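You operate a simulated robot arm through the tools that you are given. There is no shell and no other tool.

The job below is to be done with a simulated two-armed robot. You get a single attempt, and the scene is never put back.

TASK
Run the grip test on the block with the orange top.
Fine: wipe the steel plate with the grey cloth pad, press reset, dab the block on the plate, save with the button that the screen names; put pad and block back; the other two blocks of its row stay. Set down upright: grey cloth pad with blue grip. What is to be rubbed or washed off counts as gone when no trace of it is left.

The check looks at the end state, three seconds after you hand in, the way a careful person would. Anything else that was tipped, shoved, dropped, spilled or broken makes it a failure. Flat cloth is picked up by pressing the open fingertips on it (5 to 10 N) and closing them slowly along it; thin cloth reads only 2 to 8 mm in the jaws.

THE ROBOT
Two 7-joint arms with fingered hands on one trunk that stands fixed in place. Base frame: the origin is at the foot of the trunk, x ahead of it, y to its left, z up; the work surface is at about z = 86. Units: cm, degrees, N and s.
The left shoulder is at [7, 17.2, 135.2], the right one opposite. Each reaches about 115.6 cm from its shoulder. Payload 5 kg a hand.
Tool frame (each hand has its own): the origin (TCP) lies between the finger pads and is the grasp point; the fingertips stand 4.3 cm ahead of it; z points along the fingers, y is the line along which they close. The gripper opens to 14.4 cm; its body begins 5 cm behind the TCP. The gripper is a hand of 5 fingers: y runs from the thumb to the fingers, the wrist lies at [-2.1, -12.4, -22.1] in the tool frame.
Orientation is told as [roll, pitch, yaw] about the base's x, y, z axes, in that order, counted from this pose: with the fingers straight down and the wrist toward the robot, the tool's x, y and z point along [0, 1, 0], [1, 0, 0] and [0, 0, -1] of the base frame.

THE INTERFACE
- The arms move only by the tool servo_tool. It takes "left_targets", "right_targets" or both (then of equal length, played together; a hand with none holds still); each is a list of rows, each a list of 6 numbers: the shift along the tool's x, y, z in units of 50 mm (1.0 is 50 mm), then the turn, a rotation vector about the tool's x, y, z in units of 5 degrees (1.0 is 5 degrees). In form: [[dx, dy, dz, rx, ry, rz], ...]. A call has 1 to 20 rows; each row shifts and turns the commanded pose from where the row before left it, along the tool's axes as they then stand. A call with a number of a shift or a turn outside -1 to 1 is refused whole. Rows are played at 5 a second. More than 5 cm and 8.6 degrees between two rows, and nothing of the call is played. Where a pose cannot be reached the arm comes as near as it can. A force on the tool above 50 N (or 10 N above the force at the start of the call, whichever is more), or a blocked arm, ends the call early, and 0.2 s more pass. In this call time passes only in rows, and 0.2 s behind the last. The reply holds the time, the measured pose of the TCP, the force on the tool along the base axes, the opening and the grip force, in the units named above and with some noise, with the torque about the TCP (base axes, N m) and any sound that the robot's microphone picked up.
- Cameras (640 x 400 px; columns grow to the right, rows downward): "scene" is now at [12.02, 4.39, 157.25]; the picture's right is [0.55, -0.83, 0.00], its down [-0.59, -0.39, -0.71] and it looks along [0.59, 0.39, -0.70] (base axes); focal length 343 px, centre (320, 200). "left" rides on the left gripper at [-8.6, -10.8, -16.8] in its tool frame; the picture's right is [-0.80, -0.28, 0.53], its down [0.54, -0.73, 0.42] and it looks along [0.27, 0.63, 0.73] (tool axes); focal length 275 px, centre (320, 200). "right" rides on the right gripper at [8.6, -10.9, -16.8] in its tool frame; the picture's right is [-0.80, 0.28, -0.53], its down [-0.54, -0.73, 0.42] and it looks along [-0.27, 0.63, 0.73] (tool axes); focal length 275 px, centre (320, 200). There is no depth. A picture from a camera that has moved, and an enlarged one, comes with that camera's place and axes in the base frame and with its lens.
- grab_frame(camera): a new picture of that camera. The clock stands still meanwhile.
- raise_lower(by): slides the trunk up (or, below 0, down) by that many cm; the arms and the scene camera ride with it, the base frame stays. It gives what a move gives, with no picture.
- finger_targets(index, middle, ring, little, thumb_bend, thumb_turn, hand): sets how far each is bent, from 0 (flat) to 100 (curled in); at 30 the hand is open as for a grip, at 70 the pads meet at the TCP. One left out holds its place. A second passes; each finger stops where it meets its share of the squeeze, and holds until it gets a number again. It is the only way to open and close the hand. It gives what a move gives, with no picture; readings hold the bend of each and the force on index, middle, ring, little, thumb and palm. thumb_turn goes from beside the hand (0) to across from the fingers (100), as for a grip.
- head_to(pan, tilt): turns the head with the scene camera to pan (to the left, within 86 degrees either way) and tilt (down, from -29 to 69), counted from straight ahead of the robot. It gives what a move gives.
- zoom(camera, box): a new picture of the part [left, top, right, bottom] of that camera's present view, enlarged. The clock stands still meanwhile.
- job_done(): hands the job in; it is judged then, once.

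Nothing tells you positions but the pictures and the camera data. Unless the task says otherwise, let go and move clear before handing in.

The tools are called after ">>>" by a JSON object that holds its "method" and its "body". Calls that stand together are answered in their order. servo_tool: Moves the arms, as the interface text tells. Its arguments: {"type":"object","properties":{"left_targets":{"type":"array","items":{"type":"array","items":{"type":"number"}}},"right_targets":{"type":"array","items":{"type":"array","items":{"type":"number"}}}},"required":[]} The other tools are called the same way: raise_lower (by) moves the trunk up or down; finger_targets (index, middle, ring, little, thumb_bend, thumb_turn, hand) moves the fingers one by one; head_to (pan, tilt) turns the head that bears the scene camera; grab_frame (camera) takes a picture; zoom (camera, box) takes an enlarged picture of a part of a camera's view; job_done () hands the job in.

At the start:

```text
time_s: 0.0
left_position: [38.21, 54.54, 114.11]
left_tool_rot: [-0.1, -0.1, 0.0]
left_force: [0.7, 0.3, -0.3]
left_torque: [0.0, -0.02, 0.02]
left_finger_gap: 14.37
left_grip_force: 0.0
left_shape: jaw
left_bend: [30.0, 30.0, 30.0, 30.0, 30.0, 98.0]
left_finger forces: [0.0, 0.0, 0.1, 0.0, 0.0, 0.1]
right_position: [82.6, 10.39, 113.85]
right_tool_rot: [0.0, 0.0, 0.1]
right_force: [-0.4, -0.4, -0.1]
right_torque: [0.0, -0.02, 0.01]
right_finger_gap: 14.34
right_grip_force: 0.0
right_shape: jaw
right_bend: [30.0, 30.0, 30.0, 30.0, 30.0, 98.0]
right_finger forces: [0.0, 0.0, 0.0, 0.0, 0.0, 0.0]
trunk travel left (down, up): [-45.0, 49.0]
head pan, tilt (commanded): [33.5, 44.6]
```

scene: 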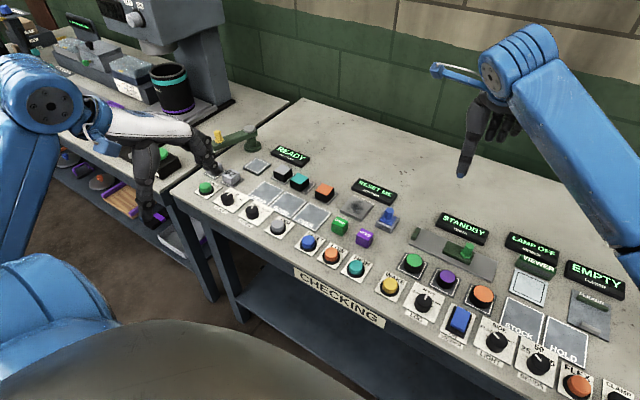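
right: 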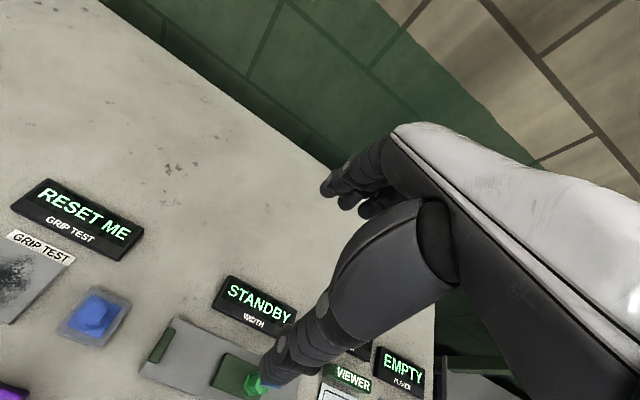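
left: 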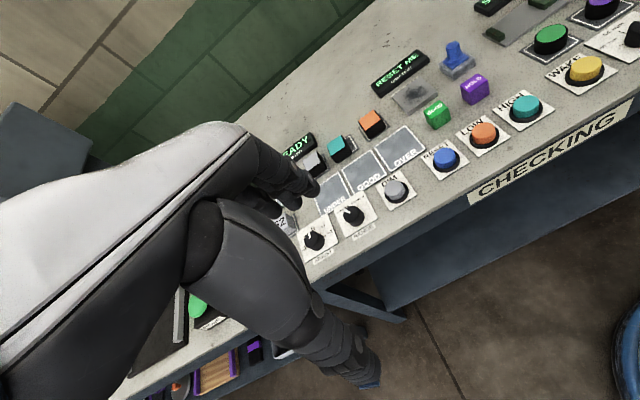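

I see a bench with a grip test station: a steel plate with a dark smudge, the "RESET ME" screen, a grey pad with a blue grip to its right, and a row of three blocks (grey, teal, orange). I'll zoom in to find out exact positions.

>>> {"method": "zoom", "body": {"camera": "scene", "box": [240, 130, 440, 255]}}

>>> {"method": "zoom", "body": {"camera": "scene", "box": [180, 170, 420, 320]}}

>>> {"method": "zoom", "body": {"camera": "left", "box": [280, 20, 600, 220]}}

>>> {"method": "zoom", "body": {"camera": "right", "box": [0, 160, 384, 400]}}

```text
3.20 times, centred on (340, 192) of scene
camera zoom: at [12.02, 4.39, 157.25], right [0.55, -0.83, 0.0], down [-0.59, -0.39, -0.71], along [0.59, 0.39, -0.7], focal length 1098 px, centre (256, 224)
```

zoom: 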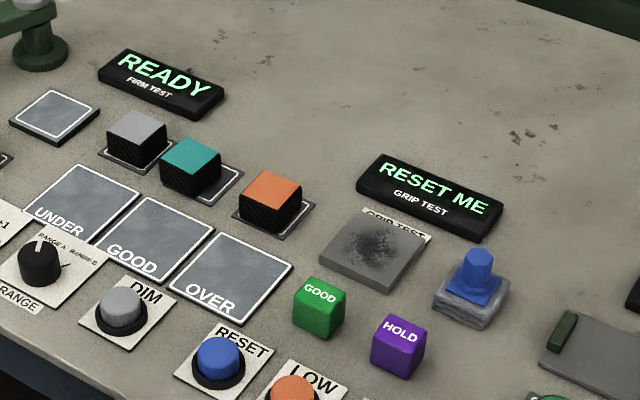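

```text
2.67 times, centred on (300, 245) of scene
camera zoom: at [12.02, 4.39, 157.25], right [0.55, -0.83, 0.0], down [-0.59, -0.39, -0.71], along [0.59, 0.39, -0.7], focal length 915 px, centre (373, 80)
```

zoom: 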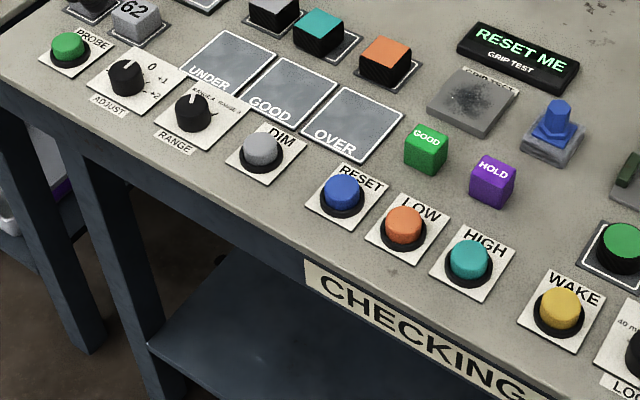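

```text
2.00 times, centred on (440, 120) of left
camera zoom: at [27.24, 45.95, 131.03], right [-0.28, -0.8, -0.53], down [-0.73, 0.54, -0.42], along [0.63, 0.27, -0.73], focal length 551 px, centre (80, 360)
```

zoom: 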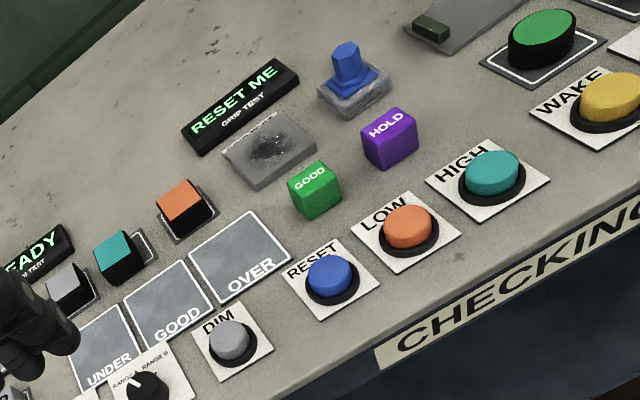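

```text
1.67 times, centred on (192, 280) of right
camera zoom: at [71.58, 19.12, 130.66], right [0.28, -0.8, 0.53], down [-0.73, -0.54, -0.42], along [0.63, -0.27, -0.73], focal length 459 px, centre (533, 67)
```

zoom: 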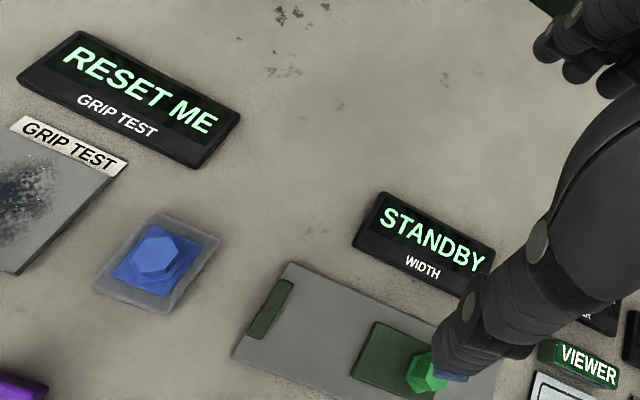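

I see the plate at about (74.7, 33.2), the pad at (73.6, 23.1), the orange-topped block near (73, 43) and the blue RESET button near (56, 37). I'll enlarge these pieces for finer geometry.

>>> {"method": "zoom", "body": {"camera": "scene", "box": [300, 170, 348, 200]}}

>>> {"method": "zoom", "body": {"camera": "scene", "box": [332, 185, 412, 235]}}

>>> {"method": "zoom", "body": {"camera": "scene", "box": [284, 220, 380, 280]}}

>>> {"method": "zoom", "body": {"camera": "scene", "box": [262, 155, 342, 205]}}

```text
13.33 times, centred on (324, 185) of scene
camera zoom: at [12.02, 4.39, 157.25], right [0.55, -0.83, 0.0], down [-0.59, -0.39, -0.71], along [0.59, 0.39, -0.7], focal length 4575 px, centre (267, 400)
```

zoom: 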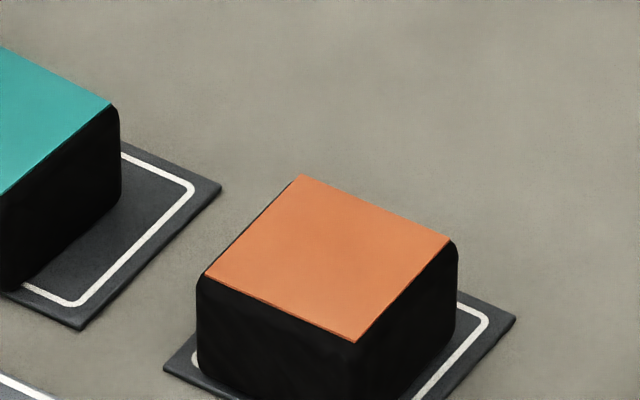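

```text
8.00 times, centred on (372, 210) of scene
camera zoom: at [12.02, 4.39, 157.25], right [0.55, -0.83, 0.0], down [-0.59, -0.39, -0.71], along [0.59, 0.39, -0.7], focal length 2745 px, centre (-96, 120)
```

zoom: 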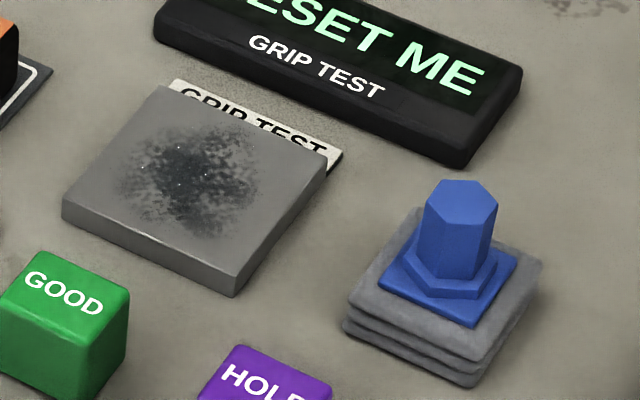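

```text
6.67 times, centred on (332, 250) of scene
camera zoom: at [12.02, 4.39, 157.25], right [0.55, -0.83, 0.0], down [-0.59, -0.39, -0.71], along [0.59, 0.39, -0.7], focal length 2287 px, centre (240, -133)
```

zoom: 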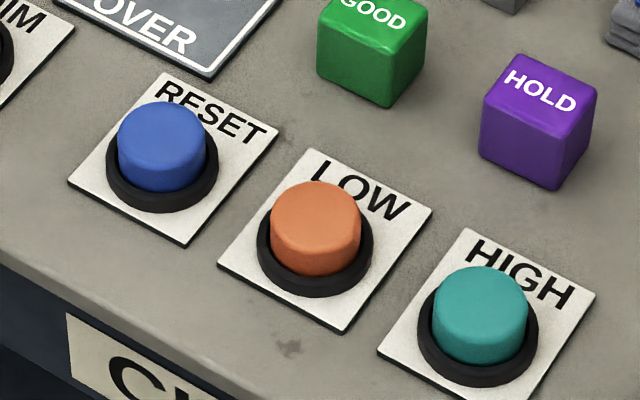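

```text
8.00 times, centred on (302, 180) of scene
camera zoom: at [12.02, 4.39, 157.25], right [0.55, -0.83, 0.0], down [-0.59, -0.39, -0.71], along [0.59, 0.39, -0.7], focal length 2745 px, centre (464, 360)
```

zoom: 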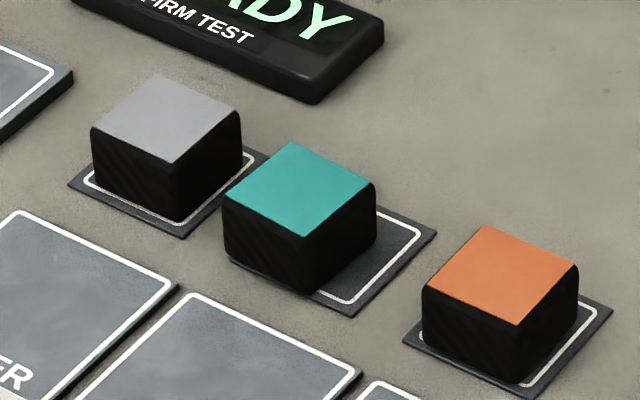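

Geometry so far: plate top about 7×7 cm at z≈87 centred (74.7, 33.4); pad 4.9 cm square centred (74.35, 23.6) with grip top at z≈91.7; block 4 cm square centred (73.8, 43.7), top z≈89.4; RESET (56.1, 37.2), LOW (56.2, 30.3), HIGH (56.3, 23.4). Next I look at how the hand is shaped before using it.

>>> {"method": "zoom", "body": {"camera": "scene", "box": [416, 20, 576, 190]}}

>>> {"method": "zoom", "body": {"camera": "scene", "box": [100, 90, 260, 240]}}

>>> {"method": "finger_targets", "body": {"hand": "right", "index": 58, "middle": 58, "ring": 58, "little": 58, "thumb_bend": 58, "thumb_turn": 100}}

```text
2.35 times, centred on (496, 105) of scene
camera zoom: at [12.02, 4.39, 157.25], right [0.55, -0.83, 0.0], down [-0.59, -0.39, -0.71], along [0.59, 0.39, -0.7], focal length 807 px, centre (-94, 424)
```

zoom: 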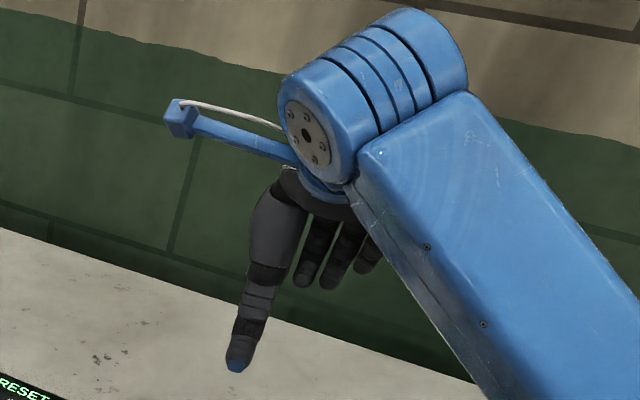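

```text
2.67 times, centred on (180, 165) of scene
camera zoom: at [12.02, 4.39, 157.25], right [0.55, -0.83, 0.0], down [-0.59, -0.39, -0.71], along [0.59, 0.39, -0.7], focal length 915 px, centre (693, 293)
```

zoom: 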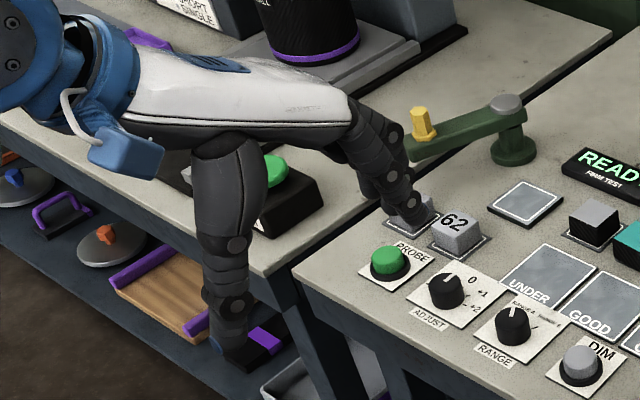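

```text
time_s: 1.0
left_position: [38.17, 54.55, 114.21]
left_tool_rot: [-0.1, 0.0, -0.1]
left_force: [-0.2, 0.0, -0.8]
left_torque: [0.03, 0.0, -0.01]
left_finger_gap: 14.36
left_grip_force: 0.1
left_shape: jaw
left_bend: [30.0, 30.0, 30.0, 30.0, 30.0, 98.0]
left_finger forces: [0.1, 0.1, 0.0, 0.0, 0.1, 0.0]
right_position: [82.63, 10.4, 113.92]
right_tool_rot: [0.1, -0.1, 0.1]
right_force: [-0.3, 0.4, 0.3]
right_torque: [0.01, 0.01, -0.02]
right_finger_gap: 5.36
right_grip_force: 0.0
right_shape: fingers
right_bend: [57.0, 57.0, 57.0, 57.0, 57.0, 100.0]
right_finger forces: [0.0, 0.0, 0.1, 0.0, 0.1, 0.1]
trunk travel left (down, up): [-45.0, 49.0]
head pan, tilt (commanded): [33.5, 44.6]
```

The right hand now has the fingers half closed with a 5.4 cm gap. I check its shape from its own camera and from the scene camera.

>>> {"method": "grab_frame", "body": {"camera": "right"}}

>>> {"method": "zoom", "body": {"camera": "scene", "box": [416, 20, 576, 190]}}

>>> {"method": "grab_frame", "body": {"camera": "left"}}

```text
taken
camera right: at [71.58, 19.12, 130.66], right [0.28, -0.8, 0.53], down [-0.73, -0.54, -0.42], along [0.63, -0.27, -0.73], focal length 275 px, centre (320, 200)
```

right: 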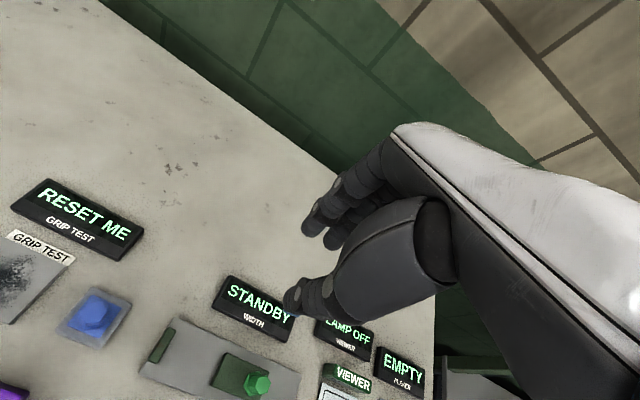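

```text
2.35 times, centred on (496, 105) of scene
camera zoom: at [12.02, 4.39, 157.25], right [0.55, -0.83, 0.0], down [-0.59, -0.39, -0.71], along [0.59, 0.39, -0.7], focal length 807 px, centre (-94, 424)
```

zoom: 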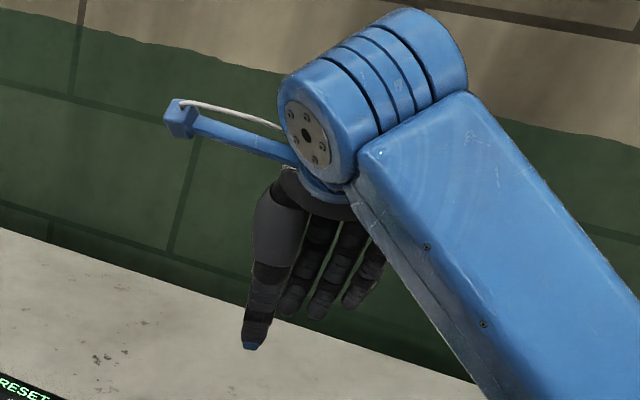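

```text
taken
camera left: at [27.24, 45.95, 131.03], right [-0.28, -0.8, -0.53], down [-0.73, 0.54, -0.42], along [0.63, 0.27, -0.73], focal length 275 px, centre (320, 200)
```

left: 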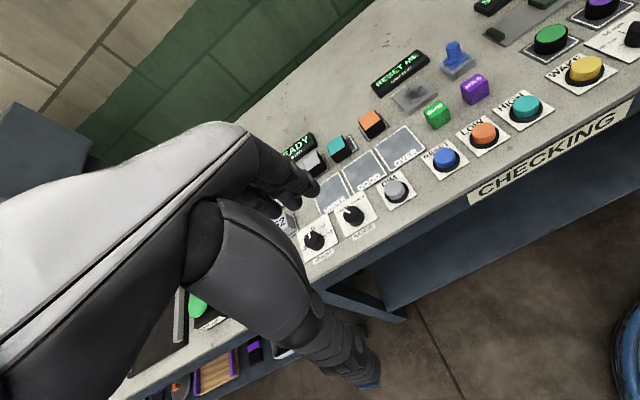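

The thumb tip sits about 4 cm beyond the TCP at this bend. I close the empty hand nearly fully to learn where the pads and tips end up.

>>> {"method": "zoom", "body": {"camera": "right", "box": [256, 140, 448, 340]}}

>>> {"method": "finger_targets", "body": {"hand": "right", "index": 66, "middle": 66, "ring": 66, "little": 66, "thumb_bend": 66, "thumb_turn": 100}}

>>> {"method": "zoom", "body": {"camera": "right", "box": [256, 140, 448, 340]}}

>>> {"method": "zoom", "body": {"camera": "scene", "box": [456, 60, 536, 140]}}

```text
2.00 times, centred on (352, 240) of right
camera zoom: at [71.58, 19.12, 130.66], right [0.28, -0.8, 0.53], down [-0.73, -0.54, -0.42], along [0.63, -0.27, -0.73], focal length 551 px, centre (256, 120)
```

zoom: 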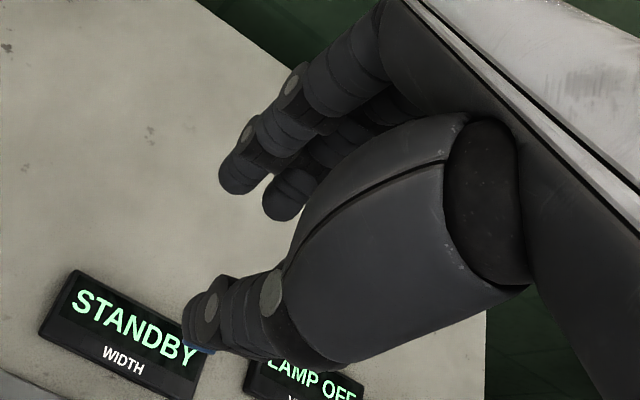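

```text
time_s: 2.0
left_position: [38.25, 54.57, 114.16]
left_tool_rot: [0.0, 0.0, 0.0]
left_force: [-0.2, -0.2, -1.2]
left_torque: [0.0, 0.04, 0.03]
left_finger_gap: 14.39
left_grip_force: 0.0
left_shape: jaw
left_bend: [30.0, 30.0, 30.0, 30.0, 30.0, 98.0]
left_finger forces: [0.0, 0.0, 0.1, 0.1, 0.1, 0.1]
right_position: [82.55, 10.45, 113.99]
right_tool_rot: [0.0, 0.0, 0.0]
right_force: [-0.5, -1.0, 0.6]
right_torque: [0.0, 0.0, 0.03]
right_finger_gap: 2.21
right_grip_force: 0.1
right_shape: fingers
right_bend: [66.0, 66.0, 66.0, 66.0, 66.0, 100.0]
right_finger forces: [0.1, 0.0, 0.0, 0.0, 0.1, 0.0]
trunk travel left (down, up): [-45.0, 49.0]
head pan, tilt (commanded): [33.5, 44.6]
```

```text
2.00 times, centred on (352, 240) of right
camera zoom: at [71.58, 19.12, 130.66], right [0.28, -0.8, 0.53], down [-0.73, -0.54, -0.42], along [0.63, -0.27, -0.73], focal length 551 px, centre (256, 120)
```

zoom: 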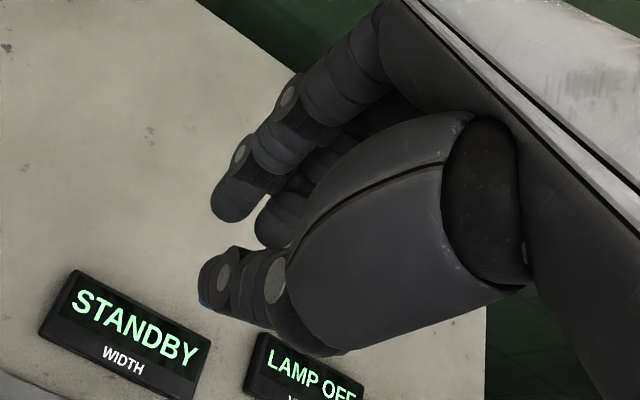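

```text
5.00 times, centred on (496, 100) of scene
camera zoom: at [12.02, 4.39, 157.25], right [0.55, -0.83, 0.0], down [-0.59, -0.39, -0.71], along [0.59, 0.39, -0.7], focal length 1716 px, centre (-560, 700)
```

zoom: 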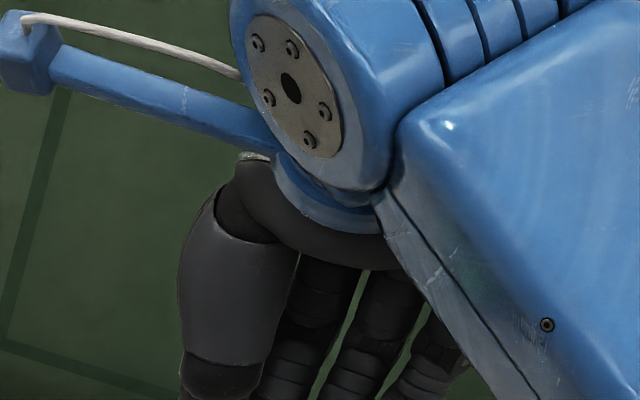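

The thumb and index face each other near the TCP line with the other fingers off to the outer side, and tips stay roughly 4 cm ahead of the TCP. I plan to do the work with the left hand, so I first look to the right to find a safe parking place for the right arm.

>>> {"method": "head_to", "body": {"pan": -15, "tilt": 35}}

>>> {"method": "grab_frame", "body": {"camera": "scene"}}

```text
time_s: 3.2
left_position: [38.08, 54.54, 114.25]
left_tool_rot: [-0.1, 0.0, 0.1]
left_force: [0.3, 0.4, 0.5]
left_torque: [0.0, 0.01, -0.01]
left_finger_gap: 14.38
left_grip_force: 0.1
left_shape: jaw
left_bend: [30.0, 30.0, 30.0, 30.0, 30.0, 98.0]
left_finger forces: [0.0, 0.0, 0.1, 0.1, 0.0, 0.0]
right_position: [82.56, 10.36, 113.97]
right_tool_rot: [-0.1, 0.0, 0.0]
right_force: [-0.7, 0.8, -0.1]
right_torque: [-0.01, 0.01, 0.0]
right_finger_gap: 2.16
right_grip_force: 0.0
right_shape: fingers
right_bend: [66.0, 66.0, 66.0, 66.0, 66.0, 100.0]
right_finger forces: [0.1, 0.0, 0.1, 0.0, 0.1, 0.1]
trunk travel left (down, up): [-45.0, 49.0]
head pan, tilt (commanded): [-15.0, 35.0]
```

```text
taken
camera scene: at [13.72, -2.39, 158.66], right [-0.26, -0.97, 0.0], down [-0.55, 0.15, -0.82], along [0.79, -0.21, -0.57], focal length 343 px, centre (320, 200)
```

scene: 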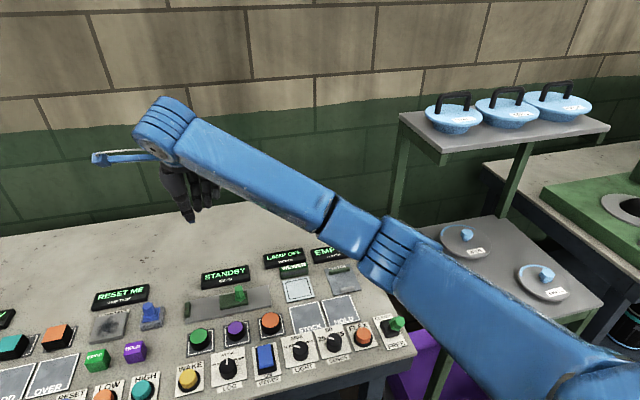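

The space to the right is clear at arm height, so I park the right arm 20 cm further right, then turn the head to the work area.

>>> {"method": "servo_tool", "body": {"right_targets": [[-0.5, 0, 0, 0, 0, 0], [-0.5, 0, 0, 0, 0, 0], [-0.5, 0, 0, 0, 0, 0], [-0.5, 0, 0, 0, 0, 0], [-0.5, 0, 0, 0, 0, 0], [-0.5, 0, 0, 0, 0, 0], [-0.5, 0, 0, 0, 0, 0], [-0.5, 0, 0, 0, 0, 0]]}}

>>> {"method": "head_to", "body": {"pan": 24, "tilt": 47}}

>>> {"method": "grab_frame", "body": {"camera": "scene"}}

```text
time_s: 5.0
left_position: [38.07, 54.45, 114.21]
left_tool_rot: [0.1, 0.1, 0.0]
left_force: [0.6, -0.5, 0.8]
left_torque: [-0.01, -0.02, 0.03]
left_finger_gap: 14.38
left_grip_force: 0.0
left_shape: jaw
left_bend: [30.0, 30.0, 30.0, 30.0, 30.0, 98.0]
left_finger forces: [0.0, 0.0, 0.0, 0.0, 0.0, 0.0]
right_position: [82.51, -9.69, 113.75]
right_tool_rot: [0.0, 0.0, 0.0]
right_force: [-0.8, -0.5, -0.2]
right_torque: [0.04, -0.01, 0.03]
right_finger_gap: 2.19
right_grip_force: 0.1
right_shape: fingers
right_bend: [66.0, 66.0, 66.0, 66.0, 66.0, 100.0]
right_finger forces: [0.0, 0.0, 0.0, 0.0, 0.0, 0.0]
trunk travel left (down, up): [-45.0, 49.0]
head pan, tilt (commanded): [-15.0, 35.0]
```

```text
time_s: 6.0
left_position: [38.11, 54.64, 114.31]
left_tool_rot: [0.0, 0.0, -0.1]
left_force: [0.2, 0.3, -0.5]
left_torque: [-0.01, 0.0, -0.02]
left_finger_gap: 14.34
left_grip_force: 0.1
left_shape: jaw
left_bend: [30.0, 30.0, 30.0, 30.0, 30.0, 98.0]
left_finger forces: [0.0, 0.0, 0.0, 0.0, 0.0, 0.0]
right_position: [82.55, -9.62, 113.97]
right_tool_rot: [0.1, 0.0, 0.0]
right_force: [1.3, -0.4, 1.1]
right_torque: [0.03, -0.03, -0.01]
right_finger_gap: 2.19
right_grip_force: 0.0
right_shape: fingers
right_bend: [66.0, 66.0, 66.0, 66.0, 66.0, 100.0]
right_finger forces: [0.0, 0.0, 0.0, 0.0, 0.0, 0.1]
trunk travel left (down, up): [-45.0, 49.0]
head pan, tilt (commanded): [24.0, 47.0]
```

```text
taken
camera scene: at [12.49, 3.08, 156.91], right [0.41, -0.91, 0.0], down [-0.67, -0.3, -0.68], along [0.62, 0.28, -0.73], focal length 343 px, centre (320, 200)
```

scene: 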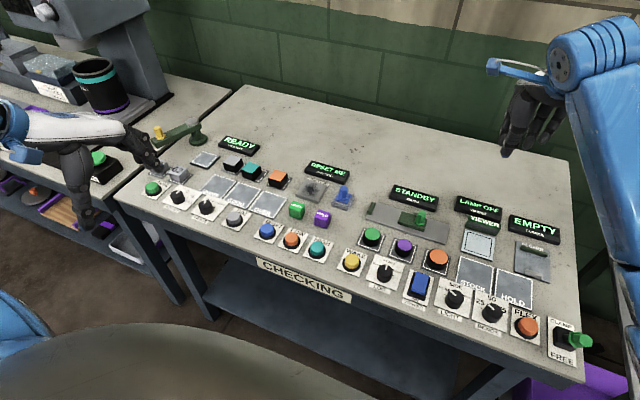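

The right arm is parked. I enlarge the block, plate and pad again from this new head pose to cross-check the positions.

>>> {"method": "zoom", "body": {"camera": "scene", "box": [284, 155, 364, 205]}}

>>> {"method": "zoom", "body": {"camera": "scene", "box": [216, 150, 296, 200]}}

>>> {"method": "zoom", "body": {"camera": "scene", "box": [250, 195, 346, 255]}}

```text
8.00 times, centred on (324, 180) of scene
camera zoom: at [12.49, 3.08, 156.91], right [0.41, -0.91, 0.0], down [-0.67, -0.3, -0.68], along [0.62, 0.28, -0.73], focal length 2745 px, centre (288, 360)
```

zoom: 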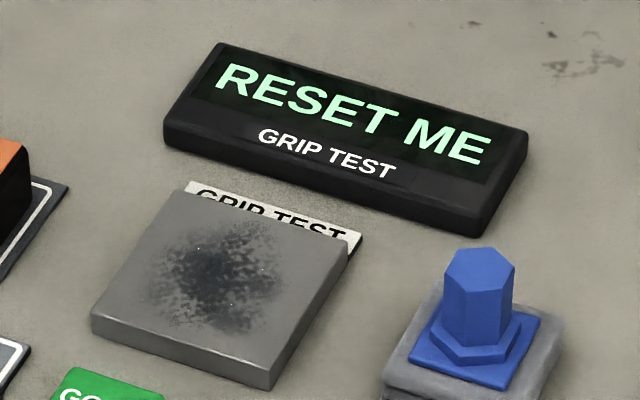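

```text
8.00 times, centred on (256, 175) of scene
camera zoom: at [12.49, 3.08, 156.91], right [0.41, -0.91, 0.0], down [-0.67, -0.3, -0.68], along [0.62, 0.28, -0.73], focal length 2745 px, centre (832, 400)
```

zoom: 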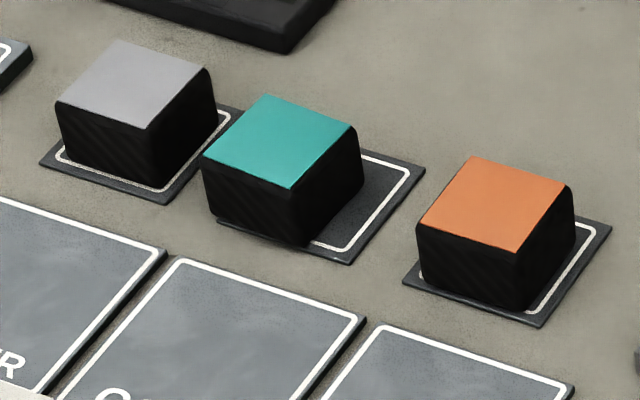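

```text
6.67 times, centred on (298, 225) of scene
camera zoom: at [12.49, 3.08, 156.91], right [0.41, -0.91, 0.0], down [-0.67, -0.3, -0.68], along [0.62, 0.28, -0.73], focal length 2287 px, centre (467, 33)
```

zoom: 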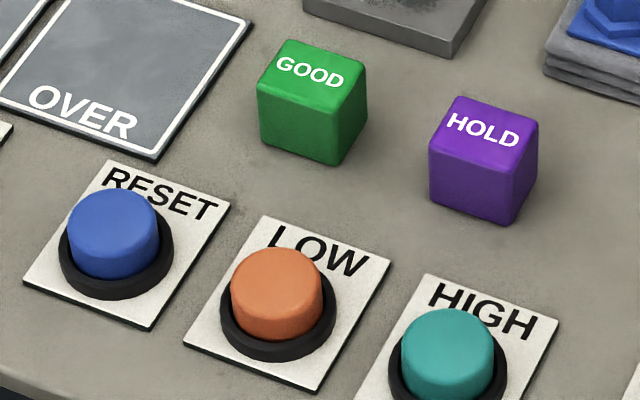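

Both views agree on the block at about (73.8, 43.7) and the pad at (74.35, 23.6). I pre-shape the left hand (thumb, index, middle part-closed; ring and little flat) and move it above the pad.

>>> {"method": "finger_targets", "body": {"hand": "left", "index": 52, "middle": 52, "ring": 5, "little": 5, "thumb_bend": 52, "thumb_turn": 100}}

>>> {"method": "servo_tool", "body": {"left_targets": [[-0.515, 0.603, 0, 0, 0, 0], [-0.515, 0.603, 0, 0, 0, 0], [-0.515, 0.603, 0, 0, 0, 0], [-0.515, 0.603, 0, 0, 0, 0], [-0.515, 0.603, 0, 0, 0, 0], [-0.515, 0.603, 0, 0, 0, 0], [-0.515, 0.603, 0, 0, 0, 0], [-0.515, 0.603, 0, 0, 0, 0], [-0.515, 0.603, 0, 0, 0, 0], [-0.515, 0.603, 0, 0, 0, 0], [-0.515, 0.603, 0, 0, 0, 0], [-0.515, 0.603, 0, 0, 0, 0]]}}

>>> {"method": "grab_frame", "body": {"camera": "scene"}}

>>> {"method": "grab_frame", "body": {"camera": "left"}}

```text
time_s: 7.0
left_position: [38.25, 54.49, 114.26]
left_tool_rot: [0.0, 0.0, 0.1]
left_force: [-0.2, -0.8, -0.1]
left_torque: [0.05, -0.01, 0.03]
left_finger_gap: 7.18
left_grip_force: 0.0
left_shape: fingers
left_bend: [52.0, 52.0, 5.0, 5.0, 52.0, 100.0]
left_finger forces: [0.0, 0.0, 0.1, 0.0, 0.1, 0.0]
right_position: [82.52, -9.63, 113.86]
right_tool_rot: [0.1, -0.1, 0.0]
right_force: [0.2, -1.4, 1.0]
right_torque: [0.03, -0.01, -0.02]
right_finger_gap: 2.19
right_grip_force: 0.1
right_shape: fingers
right_bend: [66.0, 66.0, 66.0, 66.0, 66.0, 100.0]
right_finger forces: [0.0, 0.0, 0.0, 0.0, 0.1, 0.0]
trunk travel left (down, up): [-45.0, 49.0]
head pan, tilt (commanded): [24.0, 47.0]
```

```text
time_s: 9.6
left_position: [74.54, 23.51, 114.14]
left_tool_rot: [0.1, 0.1, 0.0]
left_force: [0.7, 0.3, 0.3]
left_torque: [0.05, 0.02, -0.01]
left_finger_gap: 7.14
left_grip_force: 0.0
left_shape: fingers
left_bend: [52.0, 52.0, 5.0, 5.0, 52.0, 100.0]
left_finger forces: [0.1, 0.1, 0.1, 0.0, 0.0, 0.0]
right_position: [82.54, -9.67, 113.76]
right_tool_rot: [0.1, 0.1, 0.1]
right_force: [0.6, 0.3, 0.1]
right_torque: [0.01, 0.04, -0.01]
right_finger_gap: 2.19
right_grip_force: 0.0
right_shape: fingers
right_bend: [66.0, 66.0, 66.0, 66.0, 66.0, 100.0]
right_finger forces: [0.0, 0.1, 0.1, 0.0, 0.0, 0.0]
trunk travel left (down, up): [-45.0, 49.0]
head pan, tilt (commanded): [24.0, 47.0]
```

```text
taken
camera scene: at [12.68, 2.93, 156.89], right [0.41, -0.91, 0.0], down [-0.67, -0.3, -0.68], along [0.62, 0.28, -0.73], focal length 343 px, centre (320, 200)
```

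scene: 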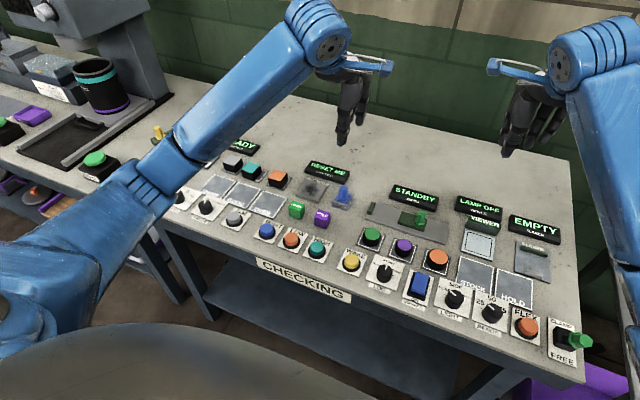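

```text
taken
camera left: at [63.59, 14.89, 131.04], right [-0.28, -0.8, -0.53], down [-0.73, 0.54, -0.42], along [0.62, 0.27, -0.73], focal length 275 px, centre (320, 200)
```

left: 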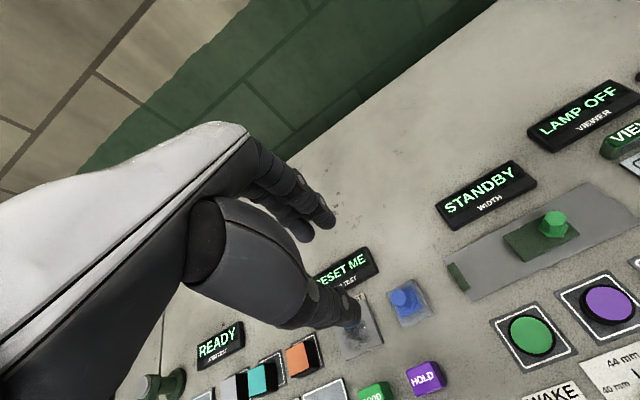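

The left hand is above the pad with clear space beneath. I lower it partway and look again.

>>> {"method": "servo_tool", "body": {"left_targets": [[0, 0, 0.6, 0, 0, 0], [0, 0, 0.6, 0, 0, 0], [0, 0, 0.6, 0, 0, 0], [0, 0, 0.6, 0, 0, 0], [0, 0, 0.6, 0, 0, 0]]}}

>>> {"method": "grab_frame", "body": {"camera": "left"}}

>>> {"method": "zoom", "body": {"camera": "scene", "box": [280, 60, 440, 240]}}

```text
time_s: 10.8
left_position: [74.38, 23.6, 99.19]
left_tool_rot: [-0.2, 0.0, 0.0]
left_force: [0.5, -0.5, 0.4]
left_torque: [0.01, 0.02, 0.01]
left_finger_gap: 7.12
left_grip_force: 0.1
left_shape: fingers
left_bend: [52.0, 52.0, 5.0, 5.0, 52.0, 100.0]
left_finger forces: [0.0, 0.0, 0.0, 0.0, 0.0, 0.1]
right_position: [82.55, -9.67, 113.75]
right_tool_rot: [0.0, 0.0, 0.0]
right_force: [-0.5, 0.3, 0.0]
right_torque: [-0.02, 0.03, 0.02]
right_finger_gap: 2.2
right_grip_force: 0.2
right_shape: fingers
right_bend: [66.0, 66.0, 66.0, 66.0, 66.0, 100.0]
right_finger forces: [0.0, 0.0, 0.0, 0.1, 0.1, 0.0]
trunk travel left (down, up): [-45.0, 49.0]
head pan, tilt (commanded): [24.0, 47.0]
```

```text
taken
camera left: at [63.41, 15.06, 116.03], right [-0.28, -0.8, -0.53], down [-0.73, 0.54, -0.42], along [0.63, 0.27, -0.73], focal length 275 px, centre (320, 200)
```

left: 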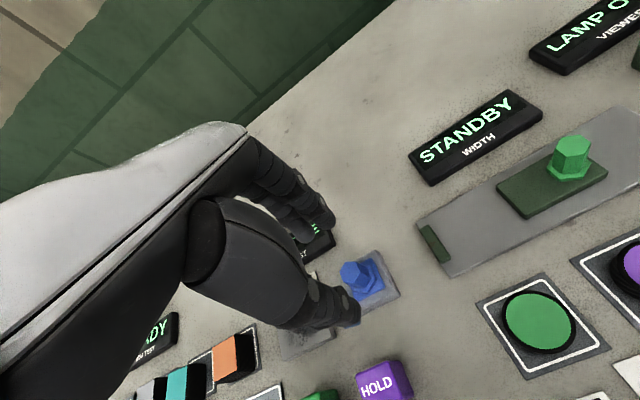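

```text
2.22 times, centred on (360, 150) of scene
camera zoom: at [12.54, 3.12, 156.9], right [0.41, -0.91, 0.0], down [-0.67, -0.3, -0.68], along [0.62, 0.28, -0.73], focal length 762 px, centre (231, 311)
```

zoom: 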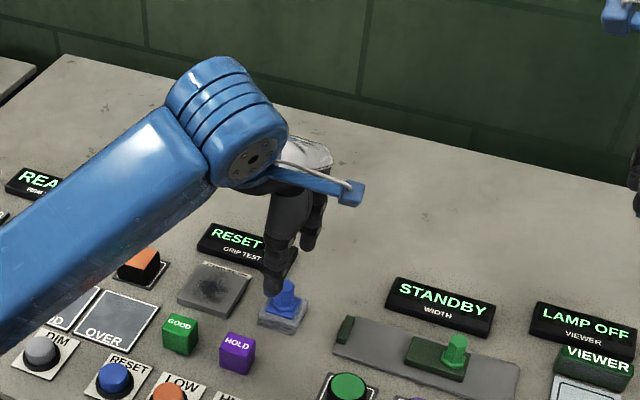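

The hand sits over the grip, with thumb on the near side and index on the far side. I zoom in on the wrist camera for tip clearance before the final descent.

>>> {"method": "zoom", "body": {"camera": "left", "box": [240, 160, 432, 340]}}

>>> {"method": "servo_tool", "body": {"left_targets": [[0, 0, 0.3, 0, 0, 0], [0, 0, 0.3, 0, 0, 0], [0, 0, 0.3, 0, 0, 0]]}}

>>> {"method": "zoom", "body": {"camera": "left", "box": [240, 160, 432, 340]}}

>>> {"method": "zoom", "body": {"camera": "scene", "box": [310, 130, 390, 210]}}

```text
2.22 times, centred on (336, 250) of left
camera zoom: at [63.41, 15.06, 116.03], right [-0.28, -0.8, -0.53], down [-0.73, 0.54, -0.42], along [0.63, 0.27, -0.73], focal length 612 px, centre (284, 89)
```

zoom: 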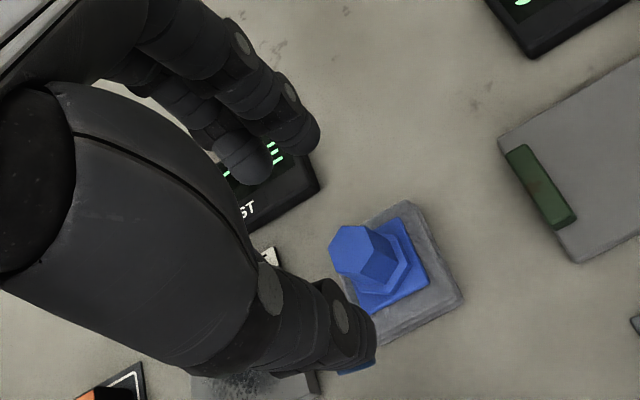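

```text
time_s: 11.6
left_position: [74.22, 23.56, 94.63]
left_tool_rot: [0.0, 0.0, -0.1]
left_force: [0.1, -0.1, 0.4]
left_torque: [-0.06, -0.02, 0.0]
left_finger_gap: 7.12
left_grip_force: 0.1
left_shape: fingers
left_bend: [52.0, 52.0, 5.0, 5.0, 52.0, 100.0]
left_finger forces: [0.0, 0.0, 0.0, 0.0, 0.0, 0.0]
right_position: [82.49, -9.62, 113.88]
right_tool_rot: [0.0, 0.1, 0.1]
right_force: [-0.4, -0.1, -0.1]
right_torque: [0.04, -0.03, -0.02]
right_finger_gap: 2.18
right_grip_force: 0.1
right_shape: fingers
right_bend: [66.0, 66.0, 66.0, 66.0, 66.0, 100.0]
right_finger forces: [0.1, 0.0, 0.0, 0.0, 0.0, 0.1]
trunk travel left (down, up): [-45.0, 49.0]
head pan, tilt (commanded): [24.0, 47.0]
```

```text
2.22 times, centred on (336, 250) of left
camera zoom: at [63.38, 14.94, 111.54], right [-0.28, -0.8, -0.53], down [-0.73, 0.54, -0.42], along [0.63, 0.27, -0.73], focal length 612 px, centre (284, 89)
```

zoom: 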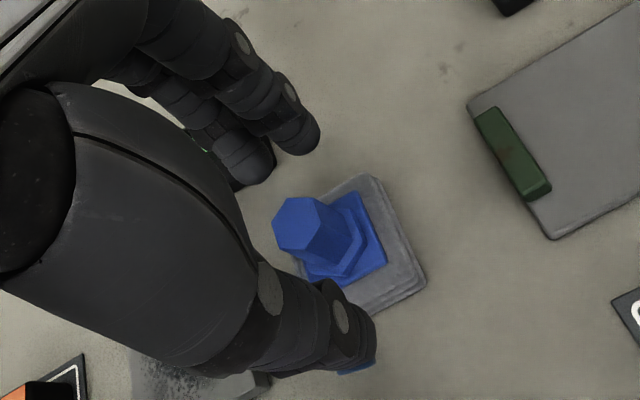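

```text
5.00 times, centred on (350, 170) of scene
camera zoom: at [12.5, 3.1, 156.91], right [0.41, -0.91, 0.0], down [-0.67, -0.3, -0.68], along [0.62, 0.28, -0.73], focal length 1716 px, centre (170, 350)
```

zoom: 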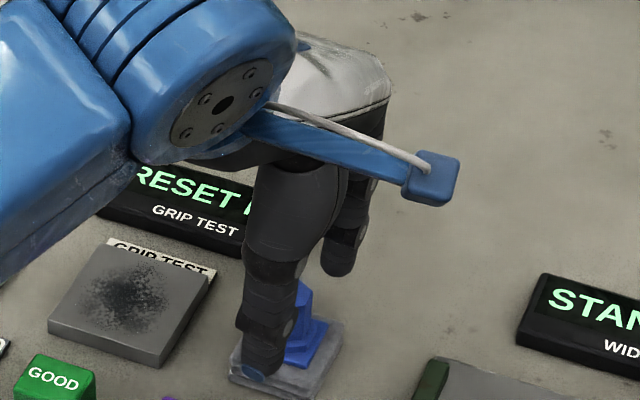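

The tips are about 4.8 cm below the TCP, straddling the blue grip. I lower a little more and close in steps.

>>> {"method": "servo_tool", "body": {"left_targets": [[0, 0.03, 0.1, 0, 0, 0], [0, 0, 0.1, 0, 0, 0]]}}

>>> {"method": "finger_targets", "body": {"hand": "left", "index": 60, "middle": 60, "thumb_bend": 60}}

>>> {"method": "zoom", "body": {"camera": "left", "box": [240, 160, 432, 340]}}

>>> {"method": "zoom", "body": {"camera": "scene", "box": [310, 130, 390, 210]}}

```text
time_s: 12.2
left_position: [74.36, 23.55, 93.68]
left_tool_rot: [0.0, 0.0, -0.1]
left_force: [0.2, -0.2, -0.6]
left_torque: [0.0, 0.02, 0.0]
left_finger_gap: 7.09
left_grip_force: 0.1
left_shape: fingers
left_bend: [52.0, 52.0, 5.0, 5.0, 52.0, 100.0]
left_finger forces: [0.0, 0.0, 0.1, 0.0, 0.0, 0.0]
right_position: [82.54, -9.61, 113.89]
right_tool_rot: [0.0, 0.0, -0.1]
right_force: [-0.7, -0.3, 1.0]
right_torque: [0.0, -0.01, 0.0]
right_finger_gap: 2.22
right_grip_force: 0.1
right_shape: fingers
right_bend: [66.0, 66.0, 66.0, 66.0, 66.0, 100.0]
right_finger forces: [0.0, 0.1, 0.1, 0.0, 0.0, 0.0]
trunk travel left (down, up): [-45.0, 49.0]
head pan, tilt (commanded): [24.0, 47.0]
```

```text
time_s: 13.2
left_position: [74.42, 23.63, 93.69]
left_tool_rot: [0.0, 0.0, -0.1]
left_force: [0.2, -0.2, 0.3]
left_torque: [-0.02, 0.02, 0.0]
left_finger_gap: 4.29
left_grip_force: 0.1
left_shape: fingers
left_bend: [60.0, 60.0, 5.0, 5.0, 60.0, 100.0]
left_finger forces: [0.0, 0.0, 0.0, 0.0, 0.1, 0.1]
right_position: [82.62, -9.67, 113.89]
right_tool_rot: [0.0, 0.0, 0.0]
right_force: [-0.4, 0.0, 0.1]
right_torque: [0.01, -0.01, 0.0]
right_finger_gap: 2.22
right_grip_force: 0.0
right_shape: fingers
right_bend: [66.0, 66.0, 66.0, 66.0, 66.0, 100.0]
right_finger forces: [0.0, 0.0, 0.0, 0.0, 0.0, 0.0]
trunk travel left (down, up): [-45.0, 49.0]
head pan, tilt (commanded): [24.0, 47.0]
```

```text
2.22 times, centred on (336, 250) of left
camera zoom: at [63.56, 14.97, 110.54], right [-0.28, -0.8, -0.53], down [-0.73, 0.54, -0.42], along [0.63, 0.27, -0.73], focal length 612 px, centre (284, 89)
```

zoom: 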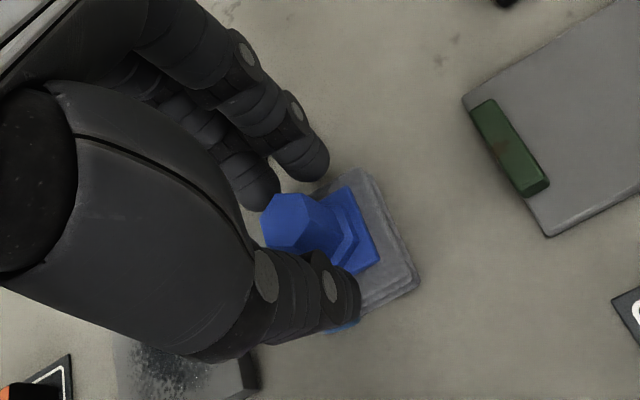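

```text
5.00 times, centred on (350, 170) of scene
camera zoom: at [12.51, 3.1, 156.9], right [0.41, -0.91, 0.0], down [-0.67, -0.3, -0.68], along [0.62, 0.28, -0.73], focal length 1716 px, centre (170, 350)
```

zoom: 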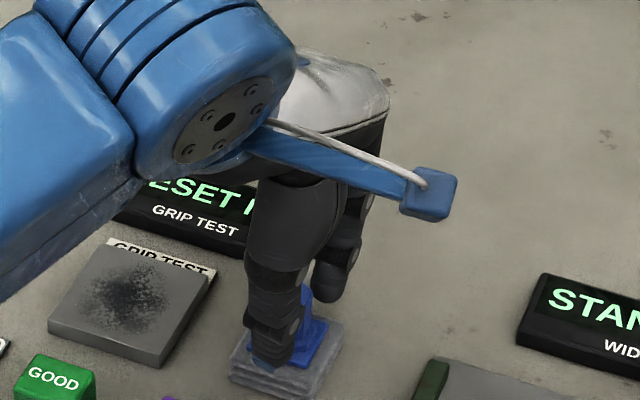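

The grip is between thumb and fingers with tips just above the cloth. I close to grasp.

>>> {"method": "finger_targets", "body": {"hand": "left", "index": 70, "middle": 70, "thumb_bend": 70}}

>>> {"method": "zoom", "body": {"camera": "left", "box": [240, 160, 432, 340]}}

>>> {"method": "zoom", "body": {"camera": "scene", "box": [310, 130, 390, 210]}}

```text
time_s: 14.2
left_position: [74.48, 23.54, 93.71]
left_tool_rot: [0.1, 0.1, 0.0]
left_force: [-0.1, -0.7, 0.1]
left_torque: [0.01, 0.02, 0.03]
left_finger_gap: 2.22
left_grip_force: 6.6
left_shape: fingers
left_bend: [67.0, 68.0, 5.0, 5.0, 65.0, 100.0]
left_finger forces: [3.5, 3.7, 0.1, 0.0, 6.7, 0.0]
right_position: [82.47, -9.64, 113.89]
right_tool_rot: [0.0, 0.0, 0.0]
right_force: [0.6, 0.2, 0.1]
right_torque: [0.0, 0.01, -0.02]
right_finger_gap: 2.16
right_grip_force: 0.1
right_shape: fingers
right_bend: [66.0, 66.0, 66.0, 66.0, 66.0, 100.0]
right_finger forces: [0.0, 0.0, 0.0, 0.0, 0.0, 0.0]
trunk travel left (down, up): [-45.0, 49.0]
head pan, tilt (commanded): [24.0, 47.0]
```

```text
2.22 times, centred on (336, 250) of left
camera zoom: at [63.56, 14.97, 110.53], right [-0.28, -0.8, -0.53], down [-0.73, 0.54, -0.42], along [0.63, 0.27, -0.73], focal length 612 px, centre (284, 89)
```

zoom: 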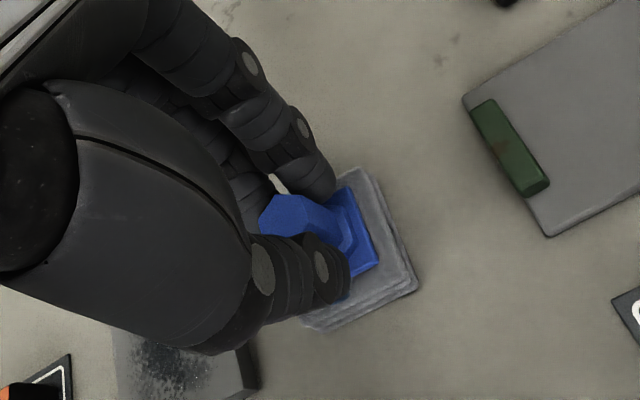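

```text
5.00 times, centred on (350, 170) of scene
camera zoom: at [12.51, 3.1, 156.9], right [0.41, -0.91, 0.0], down [-0.67, -0.3, -0.68], along [0.62, 0.28, -0.73], focal length 1716 px, centre (170, 350)
```

zoom: 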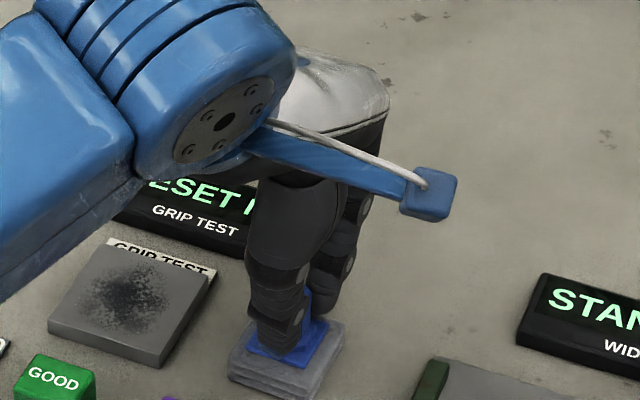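

The grasp holds at about 6.6 N. I lift slightly to check the pad comes along.

>>> {"method": "servo_tool", "body": {"left_targets": [[0, 0, -0.1, 0, 0, 0], [0, 0, -0.2, 0, 0, 0], [0, 0, -0.3, 0, 0, 0], [0, 0, -0.4, 0, 0, 0]]}}

>>> {"method": "zoom", "body": {"camera": "left", "box": [240, 160, 432, 340]}}

>>> {"method": "zoom", "body": {"camera": "scene", "box": [290, 110, 390, 210]}}

```text
time_s: 15.2
left_position: [74.36, 23.56, 98.8]
left_tool_rot: [0.0, 0.0, 0.0]
left_force: [-0.5, -0.4, -0.1]
left_torque: [0.02, 0.01, -0.01]
left_finger_gap: 2.23
left_grip_force: 6.5
left_shape: fingers
left_bend: [67.0, 68.0, 5.0, 5.0, 65.0, 100.0]
left_finger forces: [3.6, 3.6, 0.0, 0.0, 6.8, 0.0]
right_position: [82.61, -9.49, 113.96]
right_tool_rot: [0.1, 0.0, 0.0]
right_force: [-0.3, 1.0, -0.6]
right_torque: [0.01, -0.01, 0.01]
right_finger_gap: 2.15
right_grip_force: 0.1
right_shape: fingers
right_bend: [66.0, 66.0, 66.0, 66.0, 66.0, 100.0]
right_finger forces: [0.0, 0.1, 0.1, 0.0, 0.0, 0.0]
trunk travel left (down, up): [-45.0, 49.0]
head pan, tilt (commanded): [24.0, 47.0]
```

```text
2.22 times, centred on (336, 250) of left
camera zoom: at [63.52, 14.98, 115.57], right [-0.28, -0.8, -0.53], down [-0.73, 0.54, -0.42], along [0.63, 0.27, -0.73], focal length 612 px, centre (284, 89)
```

zoom: 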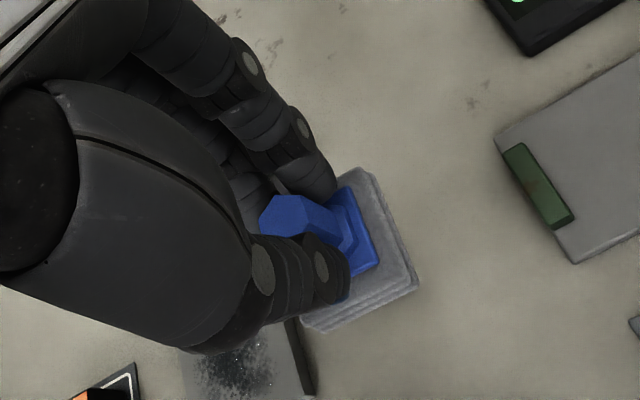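

```text
4.00 times, centred on (340, 160) of scene
camera zoom: at [12.49, 3.07, 156.9], right [0.41, -0.91, 0.0], down [-0.67, -0.3, -0.68], along [0.62, 0.28, -0.73], focal length 1372 px, centre (240, 360)
```

zoom: 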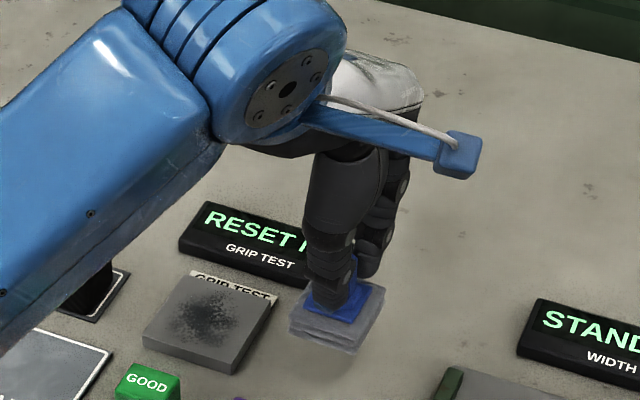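

The pad is lifted upright. I carry it over the plate and lower it gently to contact.

>>> {"method": "servo_tool", "body": {"left_targets": [[0.4, 0.02, 0, 0, 0, 0], [0.5, 0.02, 0, 0, 0, 0], [0.5, 0.02, 0, 0, 0, 0], [0.4, 0, 0, 0, 0, 0], [0.17, 0, 0, 0, 0, 0]]}}

>>> {"method": "zoom", "body": {"camera": "left", "box": [240, 160, 432, 340]}}

>>> {"method": "zoom", "body": {"camera": "scene", "box": [260, 110, 360, 210]}}

```text
time_s: 16.4
left_position: [74.78, 33.36, 98.63]
left_tool_rot: [0.0, 0.1, 0.0]
left_force: [-0.3, 0.5, 0.1]
left_torque: [-0.01, 0.0, 0.01]
left_finger_gap: 2.21
left_grip_force: 6.9
left_shape: fingers
left_bend: [67.0, 68.0, 5.0, 5.0, 65.0, 100.0]
left_finger forces: [3.5, 3.6, 0.1, 0.0, 6.7, 0.1]
right_position: [82.57, -9.63, 114.08]
right_tool_rot: [0.0, -0.1, 0.0]
right_force: [0.6, -0.6, 0.5]
right_torque: [0.0, -0.01, 0.0]
right_finger_gap: 2.18
right_grip_force: 0.1
right_shape: fingers
right_bend: [66.0, 66.0, 66.0, 66.0, 66.0, 100.0]
right_finger forces: [0.1, 0.0, 0.1, 0.0, 0.1, 0.0]
trunk travel left (down, up): [-45.0, 49.0]
head pan, tilt (commanded): [24.0, 47.0]
```

```text
2.22 times, centred on (336, 250) of left
camera zoom: at [63.86, 24.8, 115.52], right [-0.28, -0.8, -0.53], down [-0.73, 0.54, -0.42], along [0.63, 0.27, -0.73], focal length 612 px, centre (284, 89)
```

zoom: 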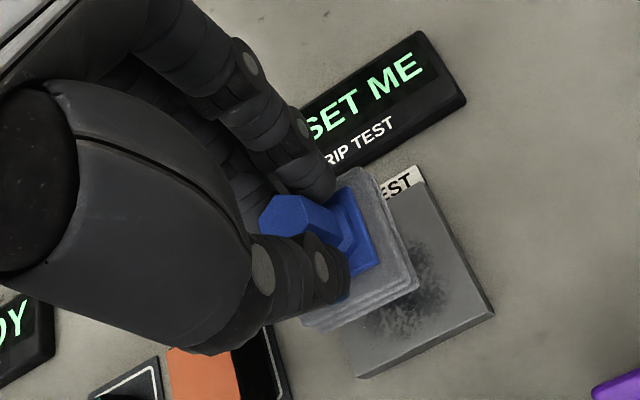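

```text
4.00 times, centred on (310, 160) of scene
camera zoom: at [12.51, 3.1, 156.9], right [0.41, -0.91, 0.0], down [-0.67, -0.3, -0.68], along [0.62, 0.28, -0.73], focal length 1372 px, centre (360, 360)
```

zoom: 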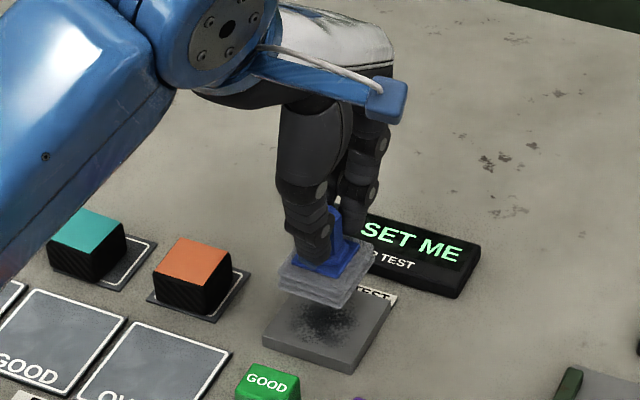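

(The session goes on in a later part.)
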